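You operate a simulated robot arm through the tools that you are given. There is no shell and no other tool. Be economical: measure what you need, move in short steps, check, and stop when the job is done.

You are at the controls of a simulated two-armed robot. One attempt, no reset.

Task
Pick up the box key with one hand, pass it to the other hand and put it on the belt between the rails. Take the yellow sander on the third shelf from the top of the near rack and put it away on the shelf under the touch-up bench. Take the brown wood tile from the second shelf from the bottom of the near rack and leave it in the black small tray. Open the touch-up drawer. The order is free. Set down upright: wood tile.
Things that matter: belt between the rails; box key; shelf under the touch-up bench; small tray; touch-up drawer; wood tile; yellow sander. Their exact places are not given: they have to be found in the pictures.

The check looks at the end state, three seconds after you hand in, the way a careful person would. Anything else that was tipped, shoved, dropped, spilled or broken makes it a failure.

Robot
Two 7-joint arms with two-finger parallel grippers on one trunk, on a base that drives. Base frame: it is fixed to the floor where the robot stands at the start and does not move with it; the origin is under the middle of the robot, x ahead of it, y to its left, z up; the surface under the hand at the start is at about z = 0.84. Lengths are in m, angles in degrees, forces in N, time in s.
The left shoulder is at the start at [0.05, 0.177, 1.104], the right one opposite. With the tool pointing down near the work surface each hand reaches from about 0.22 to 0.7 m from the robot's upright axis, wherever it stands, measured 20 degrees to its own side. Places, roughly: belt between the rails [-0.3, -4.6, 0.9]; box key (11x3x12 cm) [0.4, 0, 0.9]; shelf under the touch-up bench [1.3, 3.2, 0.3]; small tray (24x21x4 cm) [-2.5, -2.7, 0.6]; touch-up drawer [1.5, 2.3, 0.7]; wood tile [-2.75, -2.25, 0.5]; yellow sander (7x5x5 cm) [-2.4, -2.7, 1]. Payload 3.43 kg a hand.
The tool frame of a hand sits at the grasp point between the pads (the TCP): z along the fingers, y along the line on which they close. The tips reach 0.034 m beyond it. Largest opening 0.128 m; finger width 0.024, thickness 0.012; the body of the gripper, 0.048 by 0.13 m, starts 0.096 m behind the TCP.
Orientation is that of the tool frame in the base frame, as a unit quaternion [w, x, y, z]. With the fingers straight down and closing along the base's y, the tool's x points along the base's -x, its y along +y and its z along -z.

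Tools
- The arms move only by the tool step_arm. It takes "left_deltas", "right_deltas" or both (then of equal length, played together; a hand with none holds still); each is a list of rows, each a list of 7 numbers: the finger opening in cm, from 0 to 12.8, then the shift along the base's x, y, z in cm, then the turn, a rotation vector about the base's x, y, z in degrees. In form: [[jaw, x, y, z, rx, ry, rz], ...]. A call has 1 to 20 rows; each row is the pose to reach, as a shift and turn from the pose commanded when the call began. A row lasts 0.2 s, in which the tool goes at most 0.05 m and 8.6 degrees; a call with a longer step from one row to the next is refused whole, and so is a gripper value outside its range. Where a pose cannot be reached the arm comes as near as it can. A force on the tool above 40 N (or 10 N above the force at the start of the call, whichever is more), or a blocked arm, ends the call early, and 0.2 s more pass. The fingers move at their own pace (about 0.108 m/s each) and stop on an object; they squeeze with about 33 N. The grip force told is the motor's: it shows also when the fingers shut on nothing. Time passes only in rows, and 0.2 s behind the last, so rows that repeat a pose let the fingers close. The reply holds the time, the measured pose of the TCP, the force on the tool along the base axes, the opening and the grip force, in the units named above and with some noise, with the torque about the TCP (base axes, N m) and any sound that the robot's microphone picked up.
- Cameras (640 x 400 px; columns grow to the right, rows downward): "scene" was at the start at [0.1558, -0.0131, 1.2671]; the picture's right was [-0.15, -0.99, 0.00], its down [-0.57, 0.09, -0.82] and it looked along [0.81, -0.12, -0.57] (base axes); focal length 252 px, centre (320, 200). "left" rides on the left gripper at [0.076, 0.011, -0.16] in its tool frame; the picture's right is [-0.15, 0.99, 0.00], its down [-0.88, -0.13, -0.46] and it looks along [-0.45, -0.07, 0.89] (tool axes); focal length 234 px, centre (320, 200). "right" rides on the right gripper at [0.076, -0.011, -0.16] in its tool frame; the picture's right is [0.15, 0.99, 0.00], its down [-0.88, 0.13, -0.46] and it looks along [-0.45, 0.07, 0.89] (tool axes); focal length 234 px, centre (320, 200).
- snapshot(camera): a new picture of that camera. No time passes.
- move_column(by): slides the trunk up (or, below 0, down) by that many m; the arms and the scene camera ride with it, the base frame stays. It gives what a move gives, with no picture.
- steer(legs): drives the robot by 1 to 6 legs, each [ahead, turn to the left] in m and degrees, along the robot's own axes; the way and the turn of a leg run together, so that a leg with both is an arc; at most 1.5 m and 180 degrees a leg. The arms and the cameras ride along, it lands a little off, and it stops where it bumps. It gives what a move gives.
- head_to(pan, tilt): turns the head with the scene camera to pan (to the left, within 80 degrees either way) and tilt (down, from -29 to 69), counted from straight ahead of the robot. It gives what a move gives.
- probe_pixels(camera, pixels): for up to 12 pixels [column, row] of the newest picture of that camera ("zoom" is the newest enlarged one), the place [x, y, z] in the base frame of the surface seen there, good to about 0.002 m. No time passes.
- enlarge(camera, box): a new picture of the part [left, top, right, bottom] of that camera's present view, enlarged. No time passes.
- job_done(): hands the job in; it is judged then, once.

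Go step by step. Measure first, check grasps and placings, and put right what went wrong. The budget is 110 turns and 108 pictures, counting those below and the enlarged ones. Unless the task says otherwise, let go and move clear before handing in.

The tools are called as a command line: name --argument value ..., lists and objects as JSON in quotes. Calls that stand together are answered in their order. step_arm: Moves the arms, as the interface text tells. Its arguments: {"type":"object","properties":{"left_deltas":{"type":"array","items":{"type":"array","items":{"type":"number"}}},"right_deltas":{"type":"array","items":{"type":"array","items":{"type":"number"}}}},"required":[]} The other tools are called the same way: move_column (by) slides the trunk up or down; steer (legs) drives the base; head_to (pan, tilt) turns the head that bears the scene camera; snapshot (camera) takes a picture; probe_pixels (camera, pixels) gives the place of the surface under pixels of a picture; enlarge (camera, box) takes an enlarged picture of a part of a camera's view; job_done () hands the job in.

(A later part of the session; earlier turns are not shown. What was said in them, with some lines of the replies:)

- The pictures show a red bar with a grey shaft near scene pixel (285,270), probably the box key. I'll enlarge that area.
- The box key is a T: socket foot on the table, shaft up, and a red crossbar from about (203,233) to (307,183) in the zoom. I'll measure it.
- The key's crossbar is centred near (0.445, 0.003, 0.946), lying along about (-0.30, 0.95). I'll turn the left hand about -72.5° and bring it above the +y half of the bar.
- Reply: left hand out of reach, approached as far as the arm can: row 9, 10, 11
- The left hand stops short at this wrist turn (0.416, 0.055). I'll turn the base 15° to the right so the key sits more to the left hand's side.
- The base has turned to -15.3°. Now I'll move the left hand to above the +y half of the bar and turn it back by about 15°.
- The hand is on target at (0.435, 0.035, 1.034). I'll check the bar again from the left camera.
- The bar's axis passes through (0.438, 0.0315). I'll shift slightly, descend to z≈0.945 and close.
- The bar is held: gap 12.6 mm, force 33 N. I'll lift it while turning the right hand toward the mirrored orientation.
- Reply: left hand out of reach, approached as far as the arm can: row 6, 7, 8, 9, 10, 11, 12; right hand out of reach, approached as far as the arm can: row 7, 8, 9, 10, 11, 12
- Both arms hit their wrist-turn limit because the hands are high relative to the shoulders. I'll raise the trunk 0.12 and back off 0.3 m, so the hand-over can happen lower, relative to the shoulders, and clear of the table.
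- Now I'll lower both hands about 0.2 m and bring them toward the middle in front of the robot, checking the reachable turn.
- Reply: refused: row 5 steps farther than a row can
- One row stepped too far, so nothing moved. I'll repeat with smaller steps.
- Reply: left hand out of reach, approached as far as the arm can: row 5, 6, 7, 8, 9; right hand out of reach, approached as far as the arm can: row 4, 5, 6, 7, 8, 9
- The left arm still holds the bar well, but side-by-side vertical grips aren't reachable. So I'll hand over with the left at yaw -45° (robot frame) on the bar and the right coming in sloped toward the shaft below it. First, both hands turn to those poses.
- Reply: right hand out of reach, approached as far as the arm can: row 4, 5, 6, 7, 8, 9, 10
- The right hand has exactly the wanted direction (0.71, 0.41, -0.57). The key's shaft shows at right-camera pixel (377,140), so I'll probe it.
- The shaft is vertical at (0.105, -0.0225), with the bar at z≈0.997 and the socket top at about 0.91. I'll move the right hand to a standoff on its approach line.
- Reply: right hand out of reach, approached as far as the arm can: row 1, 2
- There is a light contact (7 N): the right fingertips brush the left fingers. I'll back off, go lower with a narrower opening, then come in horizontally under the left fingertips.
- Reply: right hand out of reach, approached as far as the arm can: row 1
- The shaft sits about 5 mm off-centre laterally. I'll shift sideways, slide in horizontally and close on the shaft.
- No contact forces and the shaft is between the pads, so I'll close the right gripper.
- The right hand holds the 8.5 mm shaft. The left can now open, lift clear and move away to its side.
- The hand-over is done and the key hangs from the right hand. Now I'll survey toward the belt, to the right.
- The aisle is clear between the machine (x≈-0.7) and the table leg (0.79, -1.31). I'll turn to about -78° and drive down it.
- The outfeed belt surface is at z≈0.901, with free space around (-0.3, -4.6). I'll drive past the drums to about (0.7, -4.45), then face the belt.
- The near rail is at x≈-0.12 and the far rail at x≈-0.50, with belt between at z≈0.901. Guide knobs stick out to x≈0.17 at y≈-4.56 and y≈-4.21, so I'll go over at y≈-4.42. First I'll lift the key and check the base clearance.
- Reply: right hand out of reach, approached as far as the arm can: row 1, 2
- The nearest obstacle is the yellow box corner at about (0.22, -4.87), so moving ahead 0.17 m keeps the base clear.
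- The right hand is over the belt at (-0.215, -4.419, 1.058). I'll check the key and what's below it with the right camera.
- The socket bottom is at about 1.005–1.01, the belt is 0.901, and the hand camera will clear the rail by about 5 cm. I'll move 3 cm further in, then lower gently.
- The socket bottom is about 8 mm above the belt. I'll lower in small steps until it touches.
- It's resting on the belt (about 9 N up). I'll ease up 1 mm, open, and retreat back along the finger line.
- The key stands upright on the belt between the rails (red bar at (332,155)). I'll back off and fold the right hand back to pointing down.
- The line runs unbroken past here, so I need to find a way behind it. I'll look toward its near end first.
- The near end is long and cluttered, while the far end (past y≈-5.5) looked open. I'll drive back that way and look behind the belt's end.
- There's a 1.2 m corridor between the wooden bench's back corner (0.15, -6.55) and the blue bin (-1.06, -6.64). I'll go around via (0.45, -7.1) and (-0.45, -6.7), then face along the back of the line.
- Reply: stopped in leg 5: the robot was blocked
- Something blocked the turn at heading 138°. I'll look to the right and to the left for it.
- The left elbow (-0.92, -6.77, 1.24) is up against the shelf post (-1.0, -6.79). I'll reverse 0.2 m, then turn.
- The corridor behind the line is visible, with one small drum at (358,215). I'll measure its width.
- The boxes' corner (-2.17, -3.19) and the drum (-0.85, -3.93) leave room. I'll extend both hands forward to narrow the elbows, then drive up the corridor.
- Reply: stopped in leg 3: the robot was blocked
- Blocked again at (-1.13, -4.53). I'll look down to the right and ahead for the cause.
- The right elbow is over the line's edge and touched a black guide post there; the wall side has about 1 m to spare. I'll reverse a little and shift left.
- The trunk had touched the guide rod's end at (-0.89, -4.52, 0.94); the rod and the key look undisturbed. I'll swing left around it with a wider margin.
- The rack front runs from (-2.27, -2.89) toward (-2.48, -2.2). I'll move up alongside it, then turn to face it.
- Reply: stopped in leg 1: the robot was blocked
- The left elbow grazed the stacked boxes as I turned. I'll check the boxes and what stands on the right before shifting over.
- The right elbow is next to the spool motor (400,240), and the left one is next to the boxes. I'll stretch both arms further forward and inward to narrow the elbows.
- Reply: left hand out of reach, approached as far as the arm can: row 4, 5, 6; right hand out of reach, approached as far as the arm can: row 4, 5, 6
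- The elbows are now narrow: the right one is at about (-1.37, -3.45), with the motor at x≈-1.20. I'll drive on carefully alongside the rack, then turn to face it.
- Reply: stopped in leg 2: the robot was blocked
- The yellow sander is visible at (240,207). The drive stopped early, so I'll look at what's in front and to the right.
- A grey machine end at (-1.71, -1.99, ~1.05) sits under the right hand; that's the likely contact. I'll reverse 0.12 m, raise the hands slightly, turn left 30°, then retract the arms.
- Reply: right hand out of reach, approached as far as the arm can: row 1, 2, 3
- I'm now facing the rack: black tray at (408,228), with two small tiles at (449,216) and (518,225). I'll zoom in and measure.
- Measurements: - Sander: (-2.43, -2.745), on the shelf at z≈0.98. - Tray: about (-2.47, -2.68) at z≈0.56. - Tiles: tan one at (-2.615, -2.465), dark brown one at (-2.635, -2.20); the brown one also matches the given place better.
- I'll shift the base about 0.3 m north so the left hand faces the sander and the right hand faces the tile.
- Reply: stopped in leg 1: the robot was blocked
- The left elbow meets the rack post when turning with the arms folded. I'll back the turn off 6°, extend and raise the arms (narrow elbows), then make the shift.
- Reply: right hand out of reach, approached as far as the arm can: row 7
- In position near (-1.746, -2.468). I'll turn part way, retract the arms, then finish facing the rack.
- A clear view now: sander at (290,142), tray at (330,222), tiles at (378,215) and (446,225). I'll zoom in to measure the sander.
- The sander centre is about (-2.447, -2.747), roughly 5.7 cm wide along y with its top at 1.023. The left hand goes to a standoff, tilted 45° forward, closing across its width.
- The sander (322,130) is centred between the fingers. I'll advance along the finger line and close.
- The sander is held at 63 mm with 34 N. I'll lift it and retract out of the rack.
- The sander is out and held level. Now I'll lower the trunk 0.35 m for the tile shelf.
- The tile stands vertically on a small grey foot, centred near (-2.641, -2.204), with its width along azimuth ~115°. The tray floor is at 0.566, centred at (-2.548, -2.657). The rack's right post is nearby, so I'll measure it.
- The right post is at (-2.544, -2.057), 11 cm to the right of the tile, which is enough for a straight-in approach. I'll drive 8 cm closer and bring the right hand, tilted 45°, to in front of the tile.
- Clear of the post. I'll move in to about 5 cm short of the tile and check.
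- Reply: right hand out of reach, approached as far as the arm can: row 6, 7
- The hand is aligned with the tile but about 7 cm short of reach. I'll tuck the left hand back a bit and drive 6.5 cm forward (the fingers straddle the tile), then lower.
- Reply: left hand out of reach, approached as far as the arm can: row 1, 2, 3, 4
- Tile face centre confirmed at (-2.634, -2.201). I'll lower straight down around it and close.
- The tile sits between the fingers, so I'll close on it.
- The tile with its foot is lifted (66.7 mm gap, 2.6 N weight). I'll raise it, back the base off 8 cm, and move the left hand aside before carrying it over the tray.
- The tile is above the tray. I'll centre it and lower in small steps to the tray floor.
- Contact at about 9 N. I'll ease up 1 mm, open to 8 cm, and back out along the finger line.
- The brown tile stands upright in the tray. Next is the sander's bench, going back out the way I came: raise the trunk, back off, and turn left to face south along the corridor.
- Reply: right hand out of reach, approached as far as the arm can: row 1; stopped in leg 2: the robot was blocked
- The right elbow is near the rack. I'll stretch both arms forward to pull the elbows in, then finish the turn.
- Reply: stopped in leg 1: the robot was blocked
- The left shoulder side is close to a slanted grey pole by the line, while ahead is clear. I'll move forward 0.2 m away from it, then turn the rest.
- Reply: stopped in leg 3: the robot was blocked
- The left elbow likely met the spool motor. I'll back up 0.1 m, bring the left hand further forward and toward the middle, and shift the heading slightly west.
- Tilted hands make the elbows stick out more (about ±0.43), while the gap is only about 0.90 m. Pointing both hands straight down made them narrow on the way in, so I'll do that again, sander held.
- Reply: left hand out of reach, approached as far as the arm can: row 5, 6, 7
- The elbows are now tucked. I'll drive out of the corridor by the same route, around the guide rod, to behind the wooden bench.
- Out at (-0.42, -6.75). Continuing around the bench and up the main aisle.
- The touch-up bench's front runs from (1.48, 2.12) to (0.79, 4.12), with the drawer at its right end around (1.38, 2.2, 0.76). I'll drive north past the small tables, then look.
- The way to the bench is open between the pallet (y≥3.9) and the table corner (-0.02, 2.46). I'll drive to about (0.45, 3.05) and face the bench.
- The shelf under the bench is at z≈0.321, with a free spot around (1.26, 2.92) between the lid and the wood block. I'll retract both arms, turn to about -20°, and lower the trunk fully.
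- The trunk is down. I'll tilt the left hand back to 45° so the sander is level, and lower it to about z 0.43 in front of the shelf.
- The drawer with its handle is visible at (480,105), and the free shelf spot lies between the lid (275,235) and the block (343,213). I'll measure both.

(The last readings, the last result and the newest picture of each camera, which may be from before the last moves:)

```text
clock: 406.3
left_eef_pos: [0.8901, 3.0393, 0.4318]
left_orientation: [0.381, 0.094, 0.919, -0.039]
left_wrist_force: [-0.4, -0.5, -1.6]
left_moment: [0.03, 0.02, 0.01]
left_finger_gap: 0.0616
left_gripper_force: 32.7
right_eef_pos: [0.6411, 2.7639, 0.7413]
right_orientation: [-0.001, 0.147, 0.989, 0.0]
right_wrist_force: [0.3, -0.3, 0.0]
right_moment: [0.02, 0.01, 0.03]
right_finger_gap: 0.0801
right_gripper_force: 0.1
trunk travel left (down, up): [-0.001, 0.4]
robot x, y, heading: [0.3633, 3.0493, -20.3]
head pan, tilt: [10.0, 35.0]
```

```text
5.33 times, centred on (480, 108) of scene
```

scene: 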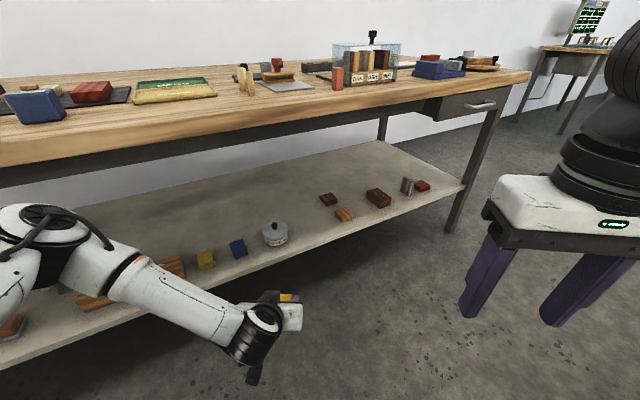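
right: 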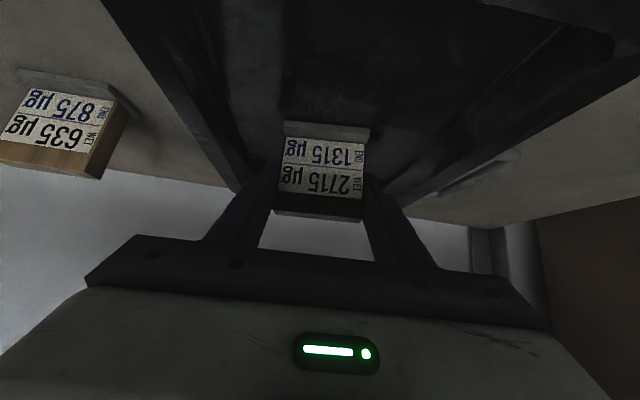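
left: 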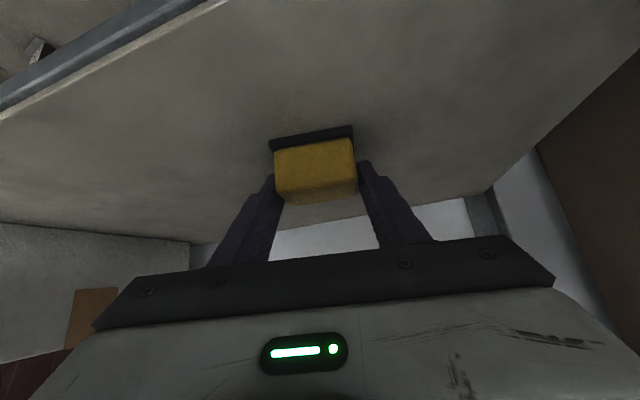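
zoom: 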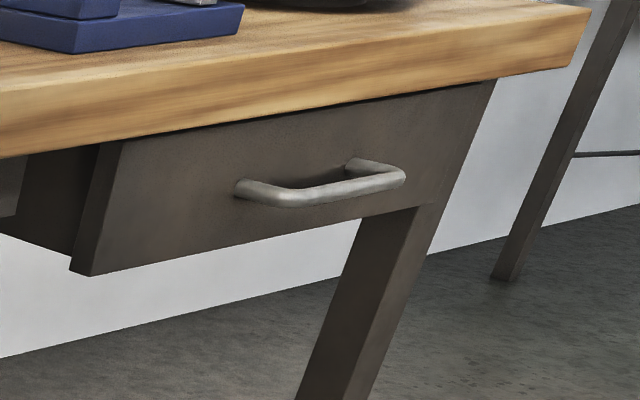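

Spot chosen: about (1.275, 2.897); the shelf front edge there is at x≈1.187. I'll drive 0.27 m forward, then bring the sander in.

steer --legs '[[0.27, 0]]'

snapshot --camera "left"

```text
clock: 408.0
left_eef_pos: [1.0845, 2.9722, 0.4292]
left_orientation: [0.378, 0.091, 0.921, -0.032]
left_wrist_force: [0.5, -1.1, -0.6]
left_moment: [0.02, -0.02, 0.0]
left_finger_gap: 0.0618
left_gripper_force: 33.0
right_eef_pos: [0.8388, 2.6886, 0.7421]
right_orientation: [0.002, 0.146, 0.989, 0.002]
right_wrist_force: [0.1, -0.3, -0.5]
right_moment: [-0.05, -0.02, -0.02]
right_finger_gap: 0.0802
right_gripper_force: 0.1
trunk travel left (down, up): [-0.001, 0.4]
robot x, y, heading: [0.5652, 2.9739, -20.0]
head pan, tilt: [10.0, 35.0]
stopped in leg 1: the robot was blocked; the commanded pose is now the measured one
```

```text
17 pictures are left
```

left: 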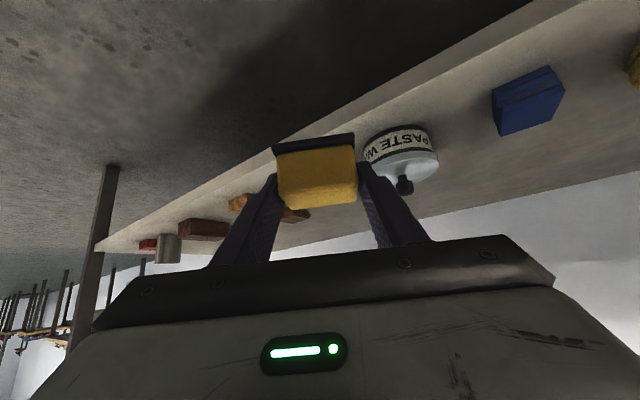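

The base stopped at (0.565, 2.974), likely the elbow at the bench edge, but the spot is within arm's reach. I'll shift the sander sideways first, then move it in over the shelf.

steer --legs '[[-0.02, 0]]'

step_arm --left_deltas '[[3, 0, -3, 0, 0, 0, 0], [3, 0, -6, 0, 0, 0, 0], [3, 3, -8, 0, 0, 0, 0], [3, 7, -8.3, -0.5, 0, 0, 0], [3, 11, -8.3, -1, 0, 0, 0], [3, 15, -8.3, -1.5, 0, 0, 0], [3, 19, -8.3, -2, 0, 0, 0], [3, 21, -8.3, -2.5, 0, 0, 0], [3, 21, -8.3, -2.5, 0, 0, 0]]'

snapshot --camera "left"

```text
clock: 408.8
left_eef_pos: [1.0648, 2.9794, 0.4234]
left_orientation: [0.372, 0.092, 0.923, -0.033]
left_wrist_force: [0.6, 0.0, -0.7]
left_moment: [0.04, 0.02, 0.01]
left_finger_gap: 0.0615
left_gripper_force: 33.2
right_eef_pos: [0.8228, 2.6957, 0.7406]
right_orientation: [-0.002, 0.146, 0.989, 0.0]
right_wrist_force: [-0.5, -0.6, -0.2]
right_moment: [-0.01, 0.0, 0.01]
right_finger_gap: 0.0802
right_gripper_force: 0.0
trunk travel left (down, up): [-0.001, 0.4]
robot x, y, heading: [0.5429, 2.9816, -19.9]
head pan, tilt: [10.0, 35.0]
```

```text
clock: 410.8
left_eef_pos: [1.2767, 2.8961, 0.3991]
left_orientation: [0.371, 0.094, 0.923, -0.034]
left_wrist_force: [0.3, 0.0, 0.1]
left_moment: [0.06, -0.01, 0.04]
left_finger_gap: 0.0615
left_gripper_force: 32.9
right_eef_pos: [0.8228, 2.696, 0.7409]
right_orientation: [-0.002, 0.146, 0.989, -0.001]
right_wrist_force: [-0.4, 1.0, 0.7]
right_moment: [0.02, 0.0, 0.02]
right_finger_gap: 0.0799
right_gripper_force: 0.0
trunk travel left (down, up): [-0.001, 0.4]
robot x, y, heading: [0.5473, 2.9819, -19.8]
head pan, tilt: [10.0, 35.0]
```

```text
16 pictures are left
```

left: 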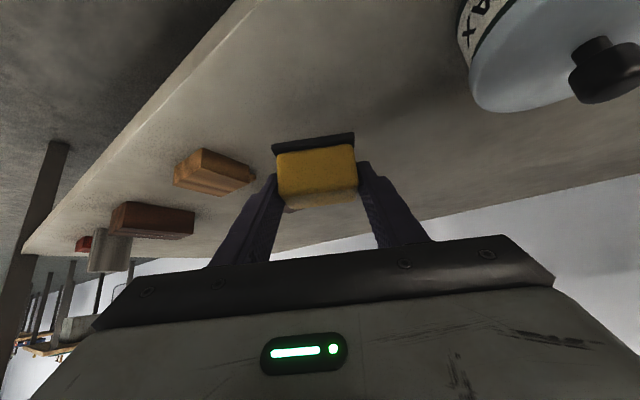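

Over the free spot now. I'll lower gently until contact.

step_arm --left_deltas '[[3, 0, 0, -1.5, 0, -1, 0], [3, 0, 0, -2.8, 0, -1, 0], [3, 0, 0, -3.3, 0, -1, 0], [3, 0, 0, -3.6, 0, -1, 0], [3, 0, 0, -3.9, 0, -1, 0], [3, 0, 0, -4.1, 0, -1, 0]]'

snapshot --camera "left"

```text
clock: 412.2
left_eef_pos: [1.2763, 2.895, 0.3585]
left_orientation: [0.381, 0.093, 0.919, -0.033]
left_wrist_force: [-1.6, 0.6, 3.9]
left_moment: [-0.14, -0.02, -0.08]
left_finger_gap: 0.0613
left_gripper_force: 33.2
right_eef_pos: [0.8228, 2.6961, 0.7411]
right_orientation: [-0.001, 0.145, 0.989, -0.001]
right_wrist_force: [1.0, -0.2, 0.3]
right_moment: [-0.01, 0.02, 0.01]
right_finger_gap: 0.0801
right_gripper_force: 0.0
trunk travel left (down, up): [-0.001, 0.4]
robot x, y, heading: [0.5425, 2.9779, -20.1]
head pan, tilt: [10.0, 35.0]
```

```text
15 pictures are left
5 turns are left
```

left: 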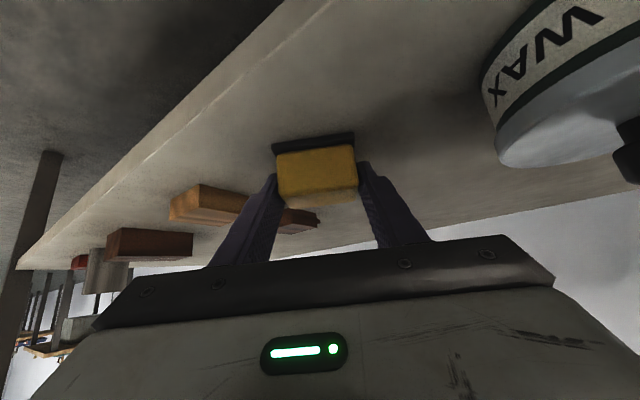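

The sander rests on the shelf (about 4 N up). With few turns left I'll batch: release and retreat, check, raise the trunk, drive over to face the drawer, and look.

step_arm --left_deltas '[[3, 0, 0, 0.15, 0, 0, 0], [6, 0, 0, 0.15, 0, 0, 0], [8, 0, 0, 0.15, 0, 0, 0], [8, 0, 0, 0.15, 0, 0, 0], [8, -0.7, 0.13, 0.8, 0, 0, 0], [8, -2.4, 0.45, 2.5, 0, 0, 0], [8, -5, 0.9, 5.1, 0, 0, 0], [8, -8, 1.5, 8.1, 0, 0, 0], [8, -11.5, 2.2, 10, 0, 0, 0], [8, -15.5, 3, 11, 0, 0, 0], [8, -19.5, 3.8, 13, 0, 0, 0], [8, -23, 4.5, 16, 0, 0, 0], [8, -26.5, 5, 18.9, 0, 0, 0], [8, -30, 5.5, 21.8, 0, 0, 0], [8, -33, 6, 25.3, 0, 0, 0], [8, -35, 6.5, 29.3, 0, 0, 0], [8, -35, 6.5, 33.3, 0, 0, 0]]'

snapshot --camera "scene"

move_column --by 0.4

steer --legs '[[-0.05, 0], [0, -50], [0.53, 0], [0, 70]]'

move_column --by -0.15

head_to --pan -15 --tilt 35

snapshot --camera "scene"

```text
clock: 415.8
left_eef_pos: [0.9282, 2.9521, 0.6903]
left_orientation: [0.38, 0.092, 0.92, -0.032]
left_wrist_force: [-0.2, -0.2, -0.5]
left_moment: [-0.03, -0.02, 0.02]
left_finger_gap: 0.0801
left_gripper_force: 0.1
left hand out of reach, approached as far as the arm can: row 16, 17
right_eef_pos: [0.8234, 2.6964, 0.7402]
right_orientation: [-0.002, 0.145, 0.989, 0.0]
right_wrist_force: [-0.5, 0.6, -0.5]
right_moment: [0.02, -0.01, -0.02]
right_finger_gap: 0.0802
right_gripper_force: 0.2
trunk travel left (down, up): [-0.001, 0.4]
robot x, y, heading: [0.5457, 2.9808, -20.1]
head pan, tilt: [10.0, 35.0]
```

```text
14 pictures are left
```

scene: 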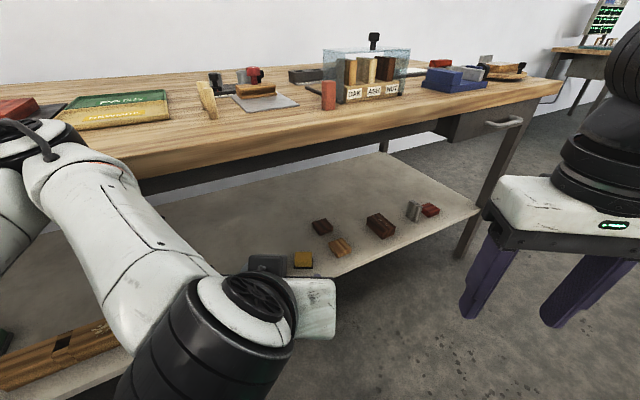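

```text
clock: 419.6
left_eef_pos: [0.9291, 2.9526, 1.0901]
left_orientation: [0.379, 0.093, 0.92, -0.032]
left_wrist_force: [-0.3, 0.7, 1.5]
left_moment: [0.04, 0.0, 0.01]
left_finger_gap: 0.0801
left_gripper_force: 0.1
right_eef_pos: [0.8235, 2.6958, 1.1398]
right_orientation: [-0.002, 0.145, 0.989, -0.001]
right_wrist_force: [-0.1, -0.8, 0.1]
right_moment: [0.0, 0.03, 0.02]
right_finger_gap: 0.08
right_gripper_force: 0.0
trunk travel left (down, up): [-0.401, 0.0]
robot x, y, heading: [0.5459, 2.9837, -19.6]
head pan, tilt: [10.0, 35.0]
```

```text
clock: 428.6
left_eef_pos: [1.0423, 2.6, 1.0904]
left_orientation: [0.38, -0.073, 0.921, 0.036]
left_wrist_force: [-0.8, 0.3, 0.2]
left_moment: [0.0, 0.02, -0.02]
left_finger_gap: 0.0802
left_gripper_force: 0.1
right_eef_pos: [1.035, 2.3225, 1.1405]
right_orientation: [-0.001, -0.033, 0.999, -0.001]
right_wrist_force: [-1.1, 0.6, -0.6]
right_moment: [0.02, -0.01, 0.02]
right_finger_gap: 0.08
right_gripper_force: 0.0
trunk travel left (down, up): [-0.401, 0.0]
robot x, y, heading: [0.6728, 2.4957, 0.5]
head pan, tilt: [10.0, 35.0]
```

```text
clock: 430.4
left_eef_pos: [1.0423, 2.6004, 0.9404]
left_orientation: [0.379, -0.071, 0.922, 0.035]
left_wrist_force: [-0.4, 0.4, 0.2]
left_moment: [-0.02, 0.0, 0.03]
left_finger_gap: 0.0801
left_gripper_force: 0.1
right_eef_pos: [1.0349, 2.323, 0.9907]
right_orientation: [-0.002, -0.033, 0.999, -0.001]
right_wrist_force: [0.7, 0.6, -0.4]
right_moment: [-0.03, 0.0, 0.02]
right_finger_gap: 0.08
right_gripper_force: 0.1
trunk travel left (down, up): [-0.251, 0.15]
robot x, y, heading: [0.6757, 2.4886, 0.5]
head pan, tilt: [10.0, 35.0]
```

```text
clock: 431.3
left_eef_pos: [1.0425, 2.6001, 0.9413]
left_orientation: [0.379, -0.073, 0.922, 0.036]
left_wrist_force: [-0.5, 0.6, 0.0]
left_moment: [-0.01, 0.04, -0.01]
left_finger_gap: 0.08
left_gripper_force: 0.0
right_eef_pos: [1.0335, 2.3237, 0.9913]
right_orientation: [-0.001, -0.033, 0.999, 0.0]
right_wrist_force: [-0.8, 0.2, -0.8]
right_moment: [-0.03, 0.04, -0.03]
right_finger_gap: 0.0801
right_gripper_force: 0.0
trunk travel left (down, up): [-0.251, 0.15]
robot x, y, heading: [0.6735, 2.4922, 0.5]
head pan, tilt: [-15.0, 35.0]
```

```text
13 pictures are left
4 turns are left
```

scene: 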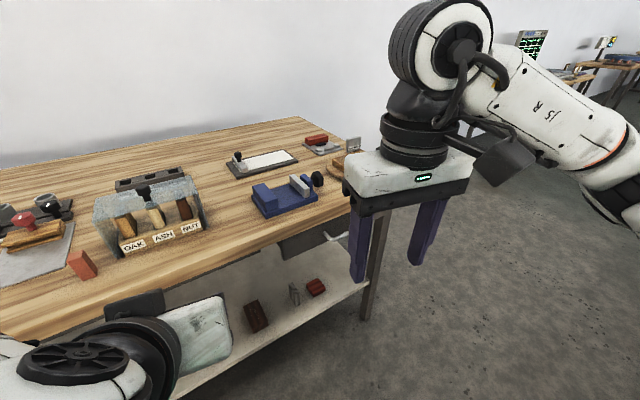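

The sander sits on the shelf (yellow at (303,260) in the earlier view), and I'm in front of the drawer; its handle shows at about (335,236). I'll sample the handle position and bring the right hand, rolled so it closes vertically, to a standoff on the handle.

enlarge --camera "scene" --box '[305, 215, 369, 255]'

probe_pixels --camera "scene" --pixels '[[326, 234], [329, 235], [332, 236], [335, 236], [338, 236], [341, 235], [330, 237], [335, 238], [340, 237], [335, 234], [320, 245], [345, 234]]'

step_arm --right_deltas '[[3.4, 1.9, -0.8, 0, 4.05, -2.7, -6.3], [3.4, 3.7, -1.5, 0, 8.1, -5.4, -12.7], [3.4, 5.6, -2.3, -1, 12.2, -8.1, -19], [3.4, 7.5, -3, -2, 16.2, -10.8, -25.3], [3.4, 9.4, -3.8, -4, 20.3, -13.5, -31.7], [3.4, 11.2, -4.5, -6, 24.3, -16.1, -38], [3.4, 13.1, -5.3, -8, 28.4, -18.8, -44.4], [3.4, 15, -6, -10, 32.4, -21.5, -50.7], [3.4, 16.9, -6.8, -12, 36.5, -24.2, -57], [3.4, 18.7, -7.5, -14, 40.5, -26.9, -63.4], [3.4, 20.6, -8.3, -16.2, 44.6, -29.6, -69.7], [3.4, 20.6, -8.3, -16.2, 44.6, -29.6, -69.7]]'

snapshot --camera "right"

snapshot --camera "scene"

```text
10.00 times, centred on (337, 235) of scene
```

zoom: 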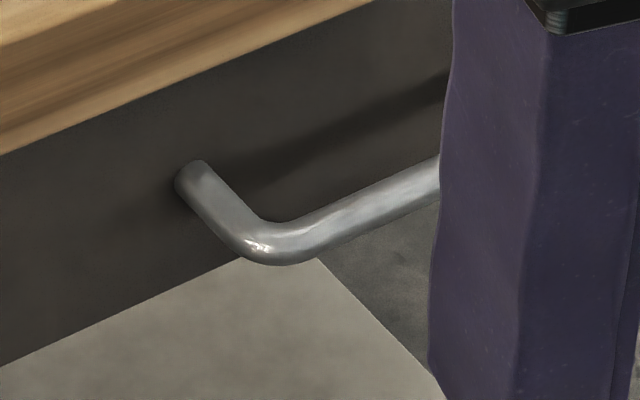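

```text
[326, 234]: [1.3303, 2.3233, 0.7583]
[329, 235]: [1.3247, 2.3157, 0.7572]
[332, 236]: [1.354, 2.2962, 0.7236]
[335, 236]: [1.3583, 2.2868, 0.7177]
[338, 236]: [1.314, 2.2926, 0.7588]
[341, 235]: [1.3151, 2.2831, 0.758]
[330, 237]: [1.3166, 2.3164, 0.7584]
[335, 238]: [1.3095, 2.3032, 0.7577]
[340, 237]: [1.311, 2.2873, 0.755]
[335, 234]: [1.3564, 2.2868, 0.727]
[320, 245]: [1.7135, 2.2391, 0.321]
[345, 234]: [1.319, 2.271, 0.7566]
```

```text
clock: 433.9
left_eef_pos: [1.0419, 2.6015, 0.9403]
left_orientation: [0.38, -0.072, 0.922, 0.036]
left_wrist_force: [-0.2, -0.7, 0.6]
left_moment: [-0.01, -0.02, -0.02]
left_finger_gap: 0.0798
left_gripper_force: 0.0
right_eef_pos: [1.2387, 2.2395, 0.8292]
right_orientation: [0.244, 0.526, 0.738, 0.345]
right_wrist_force: [0.5, -0.1, 0.1]
right_moment: [-0.01, -0.04, -0.01]
right_finger_gap: 0.0341
right_gripper_force: 0.0
trunk travel left (down, up): [-0.251, 0.15]
robot x, y, heading: [0.6743, 2.4964, 0.5]
head pan, tilt: [-15.0, 35.0]
```

```text
11 pictures are left
```

right: 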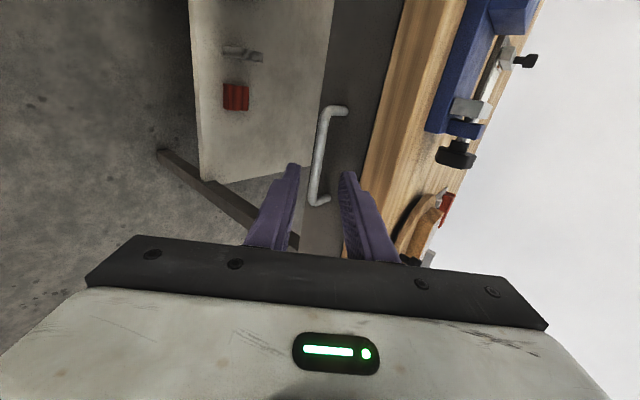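

```text
10 pictures are left
3 turns are left
```

scene: 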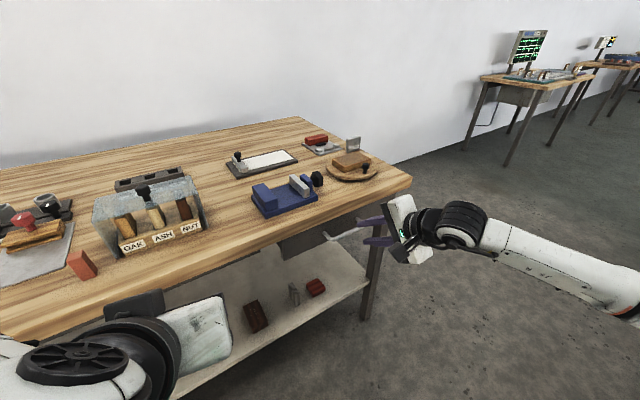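

Aligned: the bar (317–322 px) lies between the fingertips, and its centre is near (1.32, 2.268, 0.752). I'll approach, close on it and pull about 18 cm straight out.

step_arm --right_deltas '[[3.4, 1.8, 0.6, -1.8, 0, 0, 0], [3.4, 3.6, 1.25, -3.5, 0, 0, 0], [3.4, 5.4, 1.9, -5.2, 0, 0, 0], [3.4, 7.2, 2.5, -6.9, 0, 0, 0], [3.4, 7.2, 2.5, -6.9, 0, 0, 0], [2, 7.2, 2.5, -6.9, 0, 0, 0], [0.5, 7.2, 2.5, -6.9, 0, 0, 0], [0.5, 7.2, 2.5, -6.9, 0, 0, 0], [0.5, 7.2, 2.5, -6.9, 0, 0, 0], [0.5, 5.3, 1.85, -6.9, 0, 0, 0], [0.5, 3.4, 1.2, -6.9, 0, 0, 0], [0.5, 1.5, 0.55, -6.9, 0, 0, 0], [0.5, -0.4, -0.1, -6.9, 0, 0, 0], [0.5, -2.3, -0.75, -6.9, 0, 0, 0], [0.5, -4.2, -1.4, -6.9, 0, 0, 0], [0.5, -6.1, -2.05, -6.9, 0, 0, 0], [0.5, -8, -2.7, -6.9, 0, 0, 0], [0.5, -9.8, -3.35, -6.9, 0, 0, 0], [0.5, -9.8, -3.35, -6.9, 0, 0, 0]]'

snapshot --camera "right"

snapshot --camera "scene"

```text
clock: 437.9
left_eef_pos: [1.0408, 2.6013, 0.9404]
left_orientation: [0.38, -0.073, 0.922, 0.035]
left_wrist_force: [0.7, 0.2, 0.7]
left_moment: [0.0, 0.02, -0.01]
left_finger_gap: 0.08
left_gripper_force: 0.0
right_eef_pos: [1.1396, 2.208, 0.7626]
right_orientation: [0.244, 0.524, 0.739, 0.347]
right_wrist_force: [-7.1, 15.3, 9.7]
right_moment: [0.22, 0.01, -0.43]
right_finger_gap: 0.0119
right_gripper_force: 44.7
trunk travel left (down, up): [-0.251, 0.15]
robot x, y, heading: [0.6772, 2.4925, 0.3]
head pan, tilt: [-15.0, 35.0]
```

```text
9 pictures are left
```

right: 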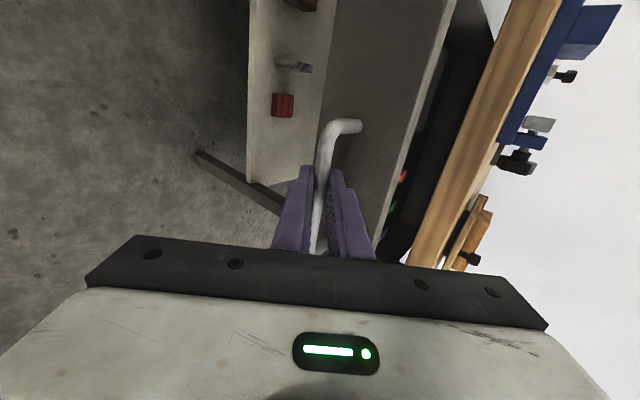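

```text
8 pictures are left
2 turns are left
```

scene: 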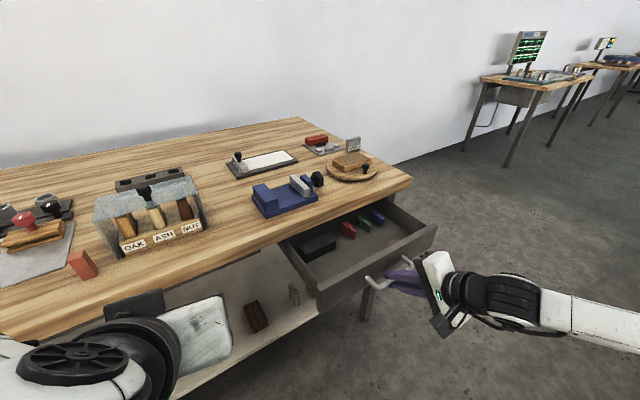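

The drawer is pulled out about 17 cm. I'll release the handle, back off along the finger line and check.

step_arm --right_deltas '[[2, 0, 0, 0, 0, 0, 0], [3.4, 0, 0, 0, 0, 0, 0], [3.4, 0, 0, 0, 0, 0, 0], [3.4, -1.1, -0.4, 1, 0, 0, 0], [3.4, -2.9, -1, 2.6, 0, 0, 0], [3.4, -5, -1.8, 4.5, 0, 0, 0], [3.4, -7.2, -2.6, 6.4, 0, 0, 0], [3.4, -9.4, -3.4, 8.4, 0, 0, 0], [3.4, -9.4, -3.4, 8.4, 0, 0, 0]]'

snapshot --camera "scene"

```text
clock: 439.9
left_eef_pos: [1.0414, 2.6005, 0.9401]
left_orientation: [0.38, -0.072, 0.922, 0.035]
left_wrist_force: [0.3, 0.3, -0.4]
left_moment: [0.01, -0.04, 0.0]
left_finger_gap: 0.0802
left_gripper_force: 0.0
right_eef_pos: [1.0495, 2.1694, 0.8423]
right_orientation: [0.242, 0.525, 0.739, 0.346]
right_wrist_force: [0.2, 0.4, -0.5]
right_moment: [0.0, 0.0, -0.02]
right_finger_gap: 0.034
right_gripper_force: 0.1
right hand out of reach, approached as far as the arm can: row 8, 9
trunk travel left (down, up): [-0.251, 0.15]
robot x, y, heading: [0.6712, 2.4953, 0.2]
head pan, tilt: [-15.0, 35.0]
```

```text
7 pictures are left
1 turns are left
```

scene: 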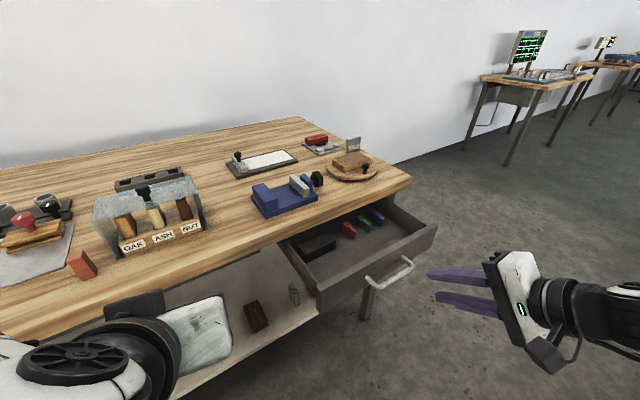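

The drawer is open and the hand is clear of the handle. The key stands on the belt, the sander is on the bench shelf, and the dark brown tile is upright in the tray. On the way, an arm or the trunk touched shop fixtures several times; I saw nothing displaced where I looked, but I didn't re-check every spot. Handing in.

job_done

```text
The job is handed in.
```

I handed the job in with all four parts done, as far as my last views show:

- **Box key:** picked up with the left hand, passed to the right, and standing upright on the belt between the rails.
- **Yellow sander:** on the shelf under the touch-up bench.
- **Wood tile:** standing upright in the black tray. There were two tiles on that shelf, one tan and one dark brown. I took the dark brown one because it also matched the given place better.
- **Touch-up drawer:** pulled out about 17 cm, with the hand clear of the handle.

While driving, an arm or the trunk touched shop fixtures several times, including a rack post, a guide rod on the line and probably the stacked boxes. I saw nothing displaced where I looked, but I didn't re-check every spot.
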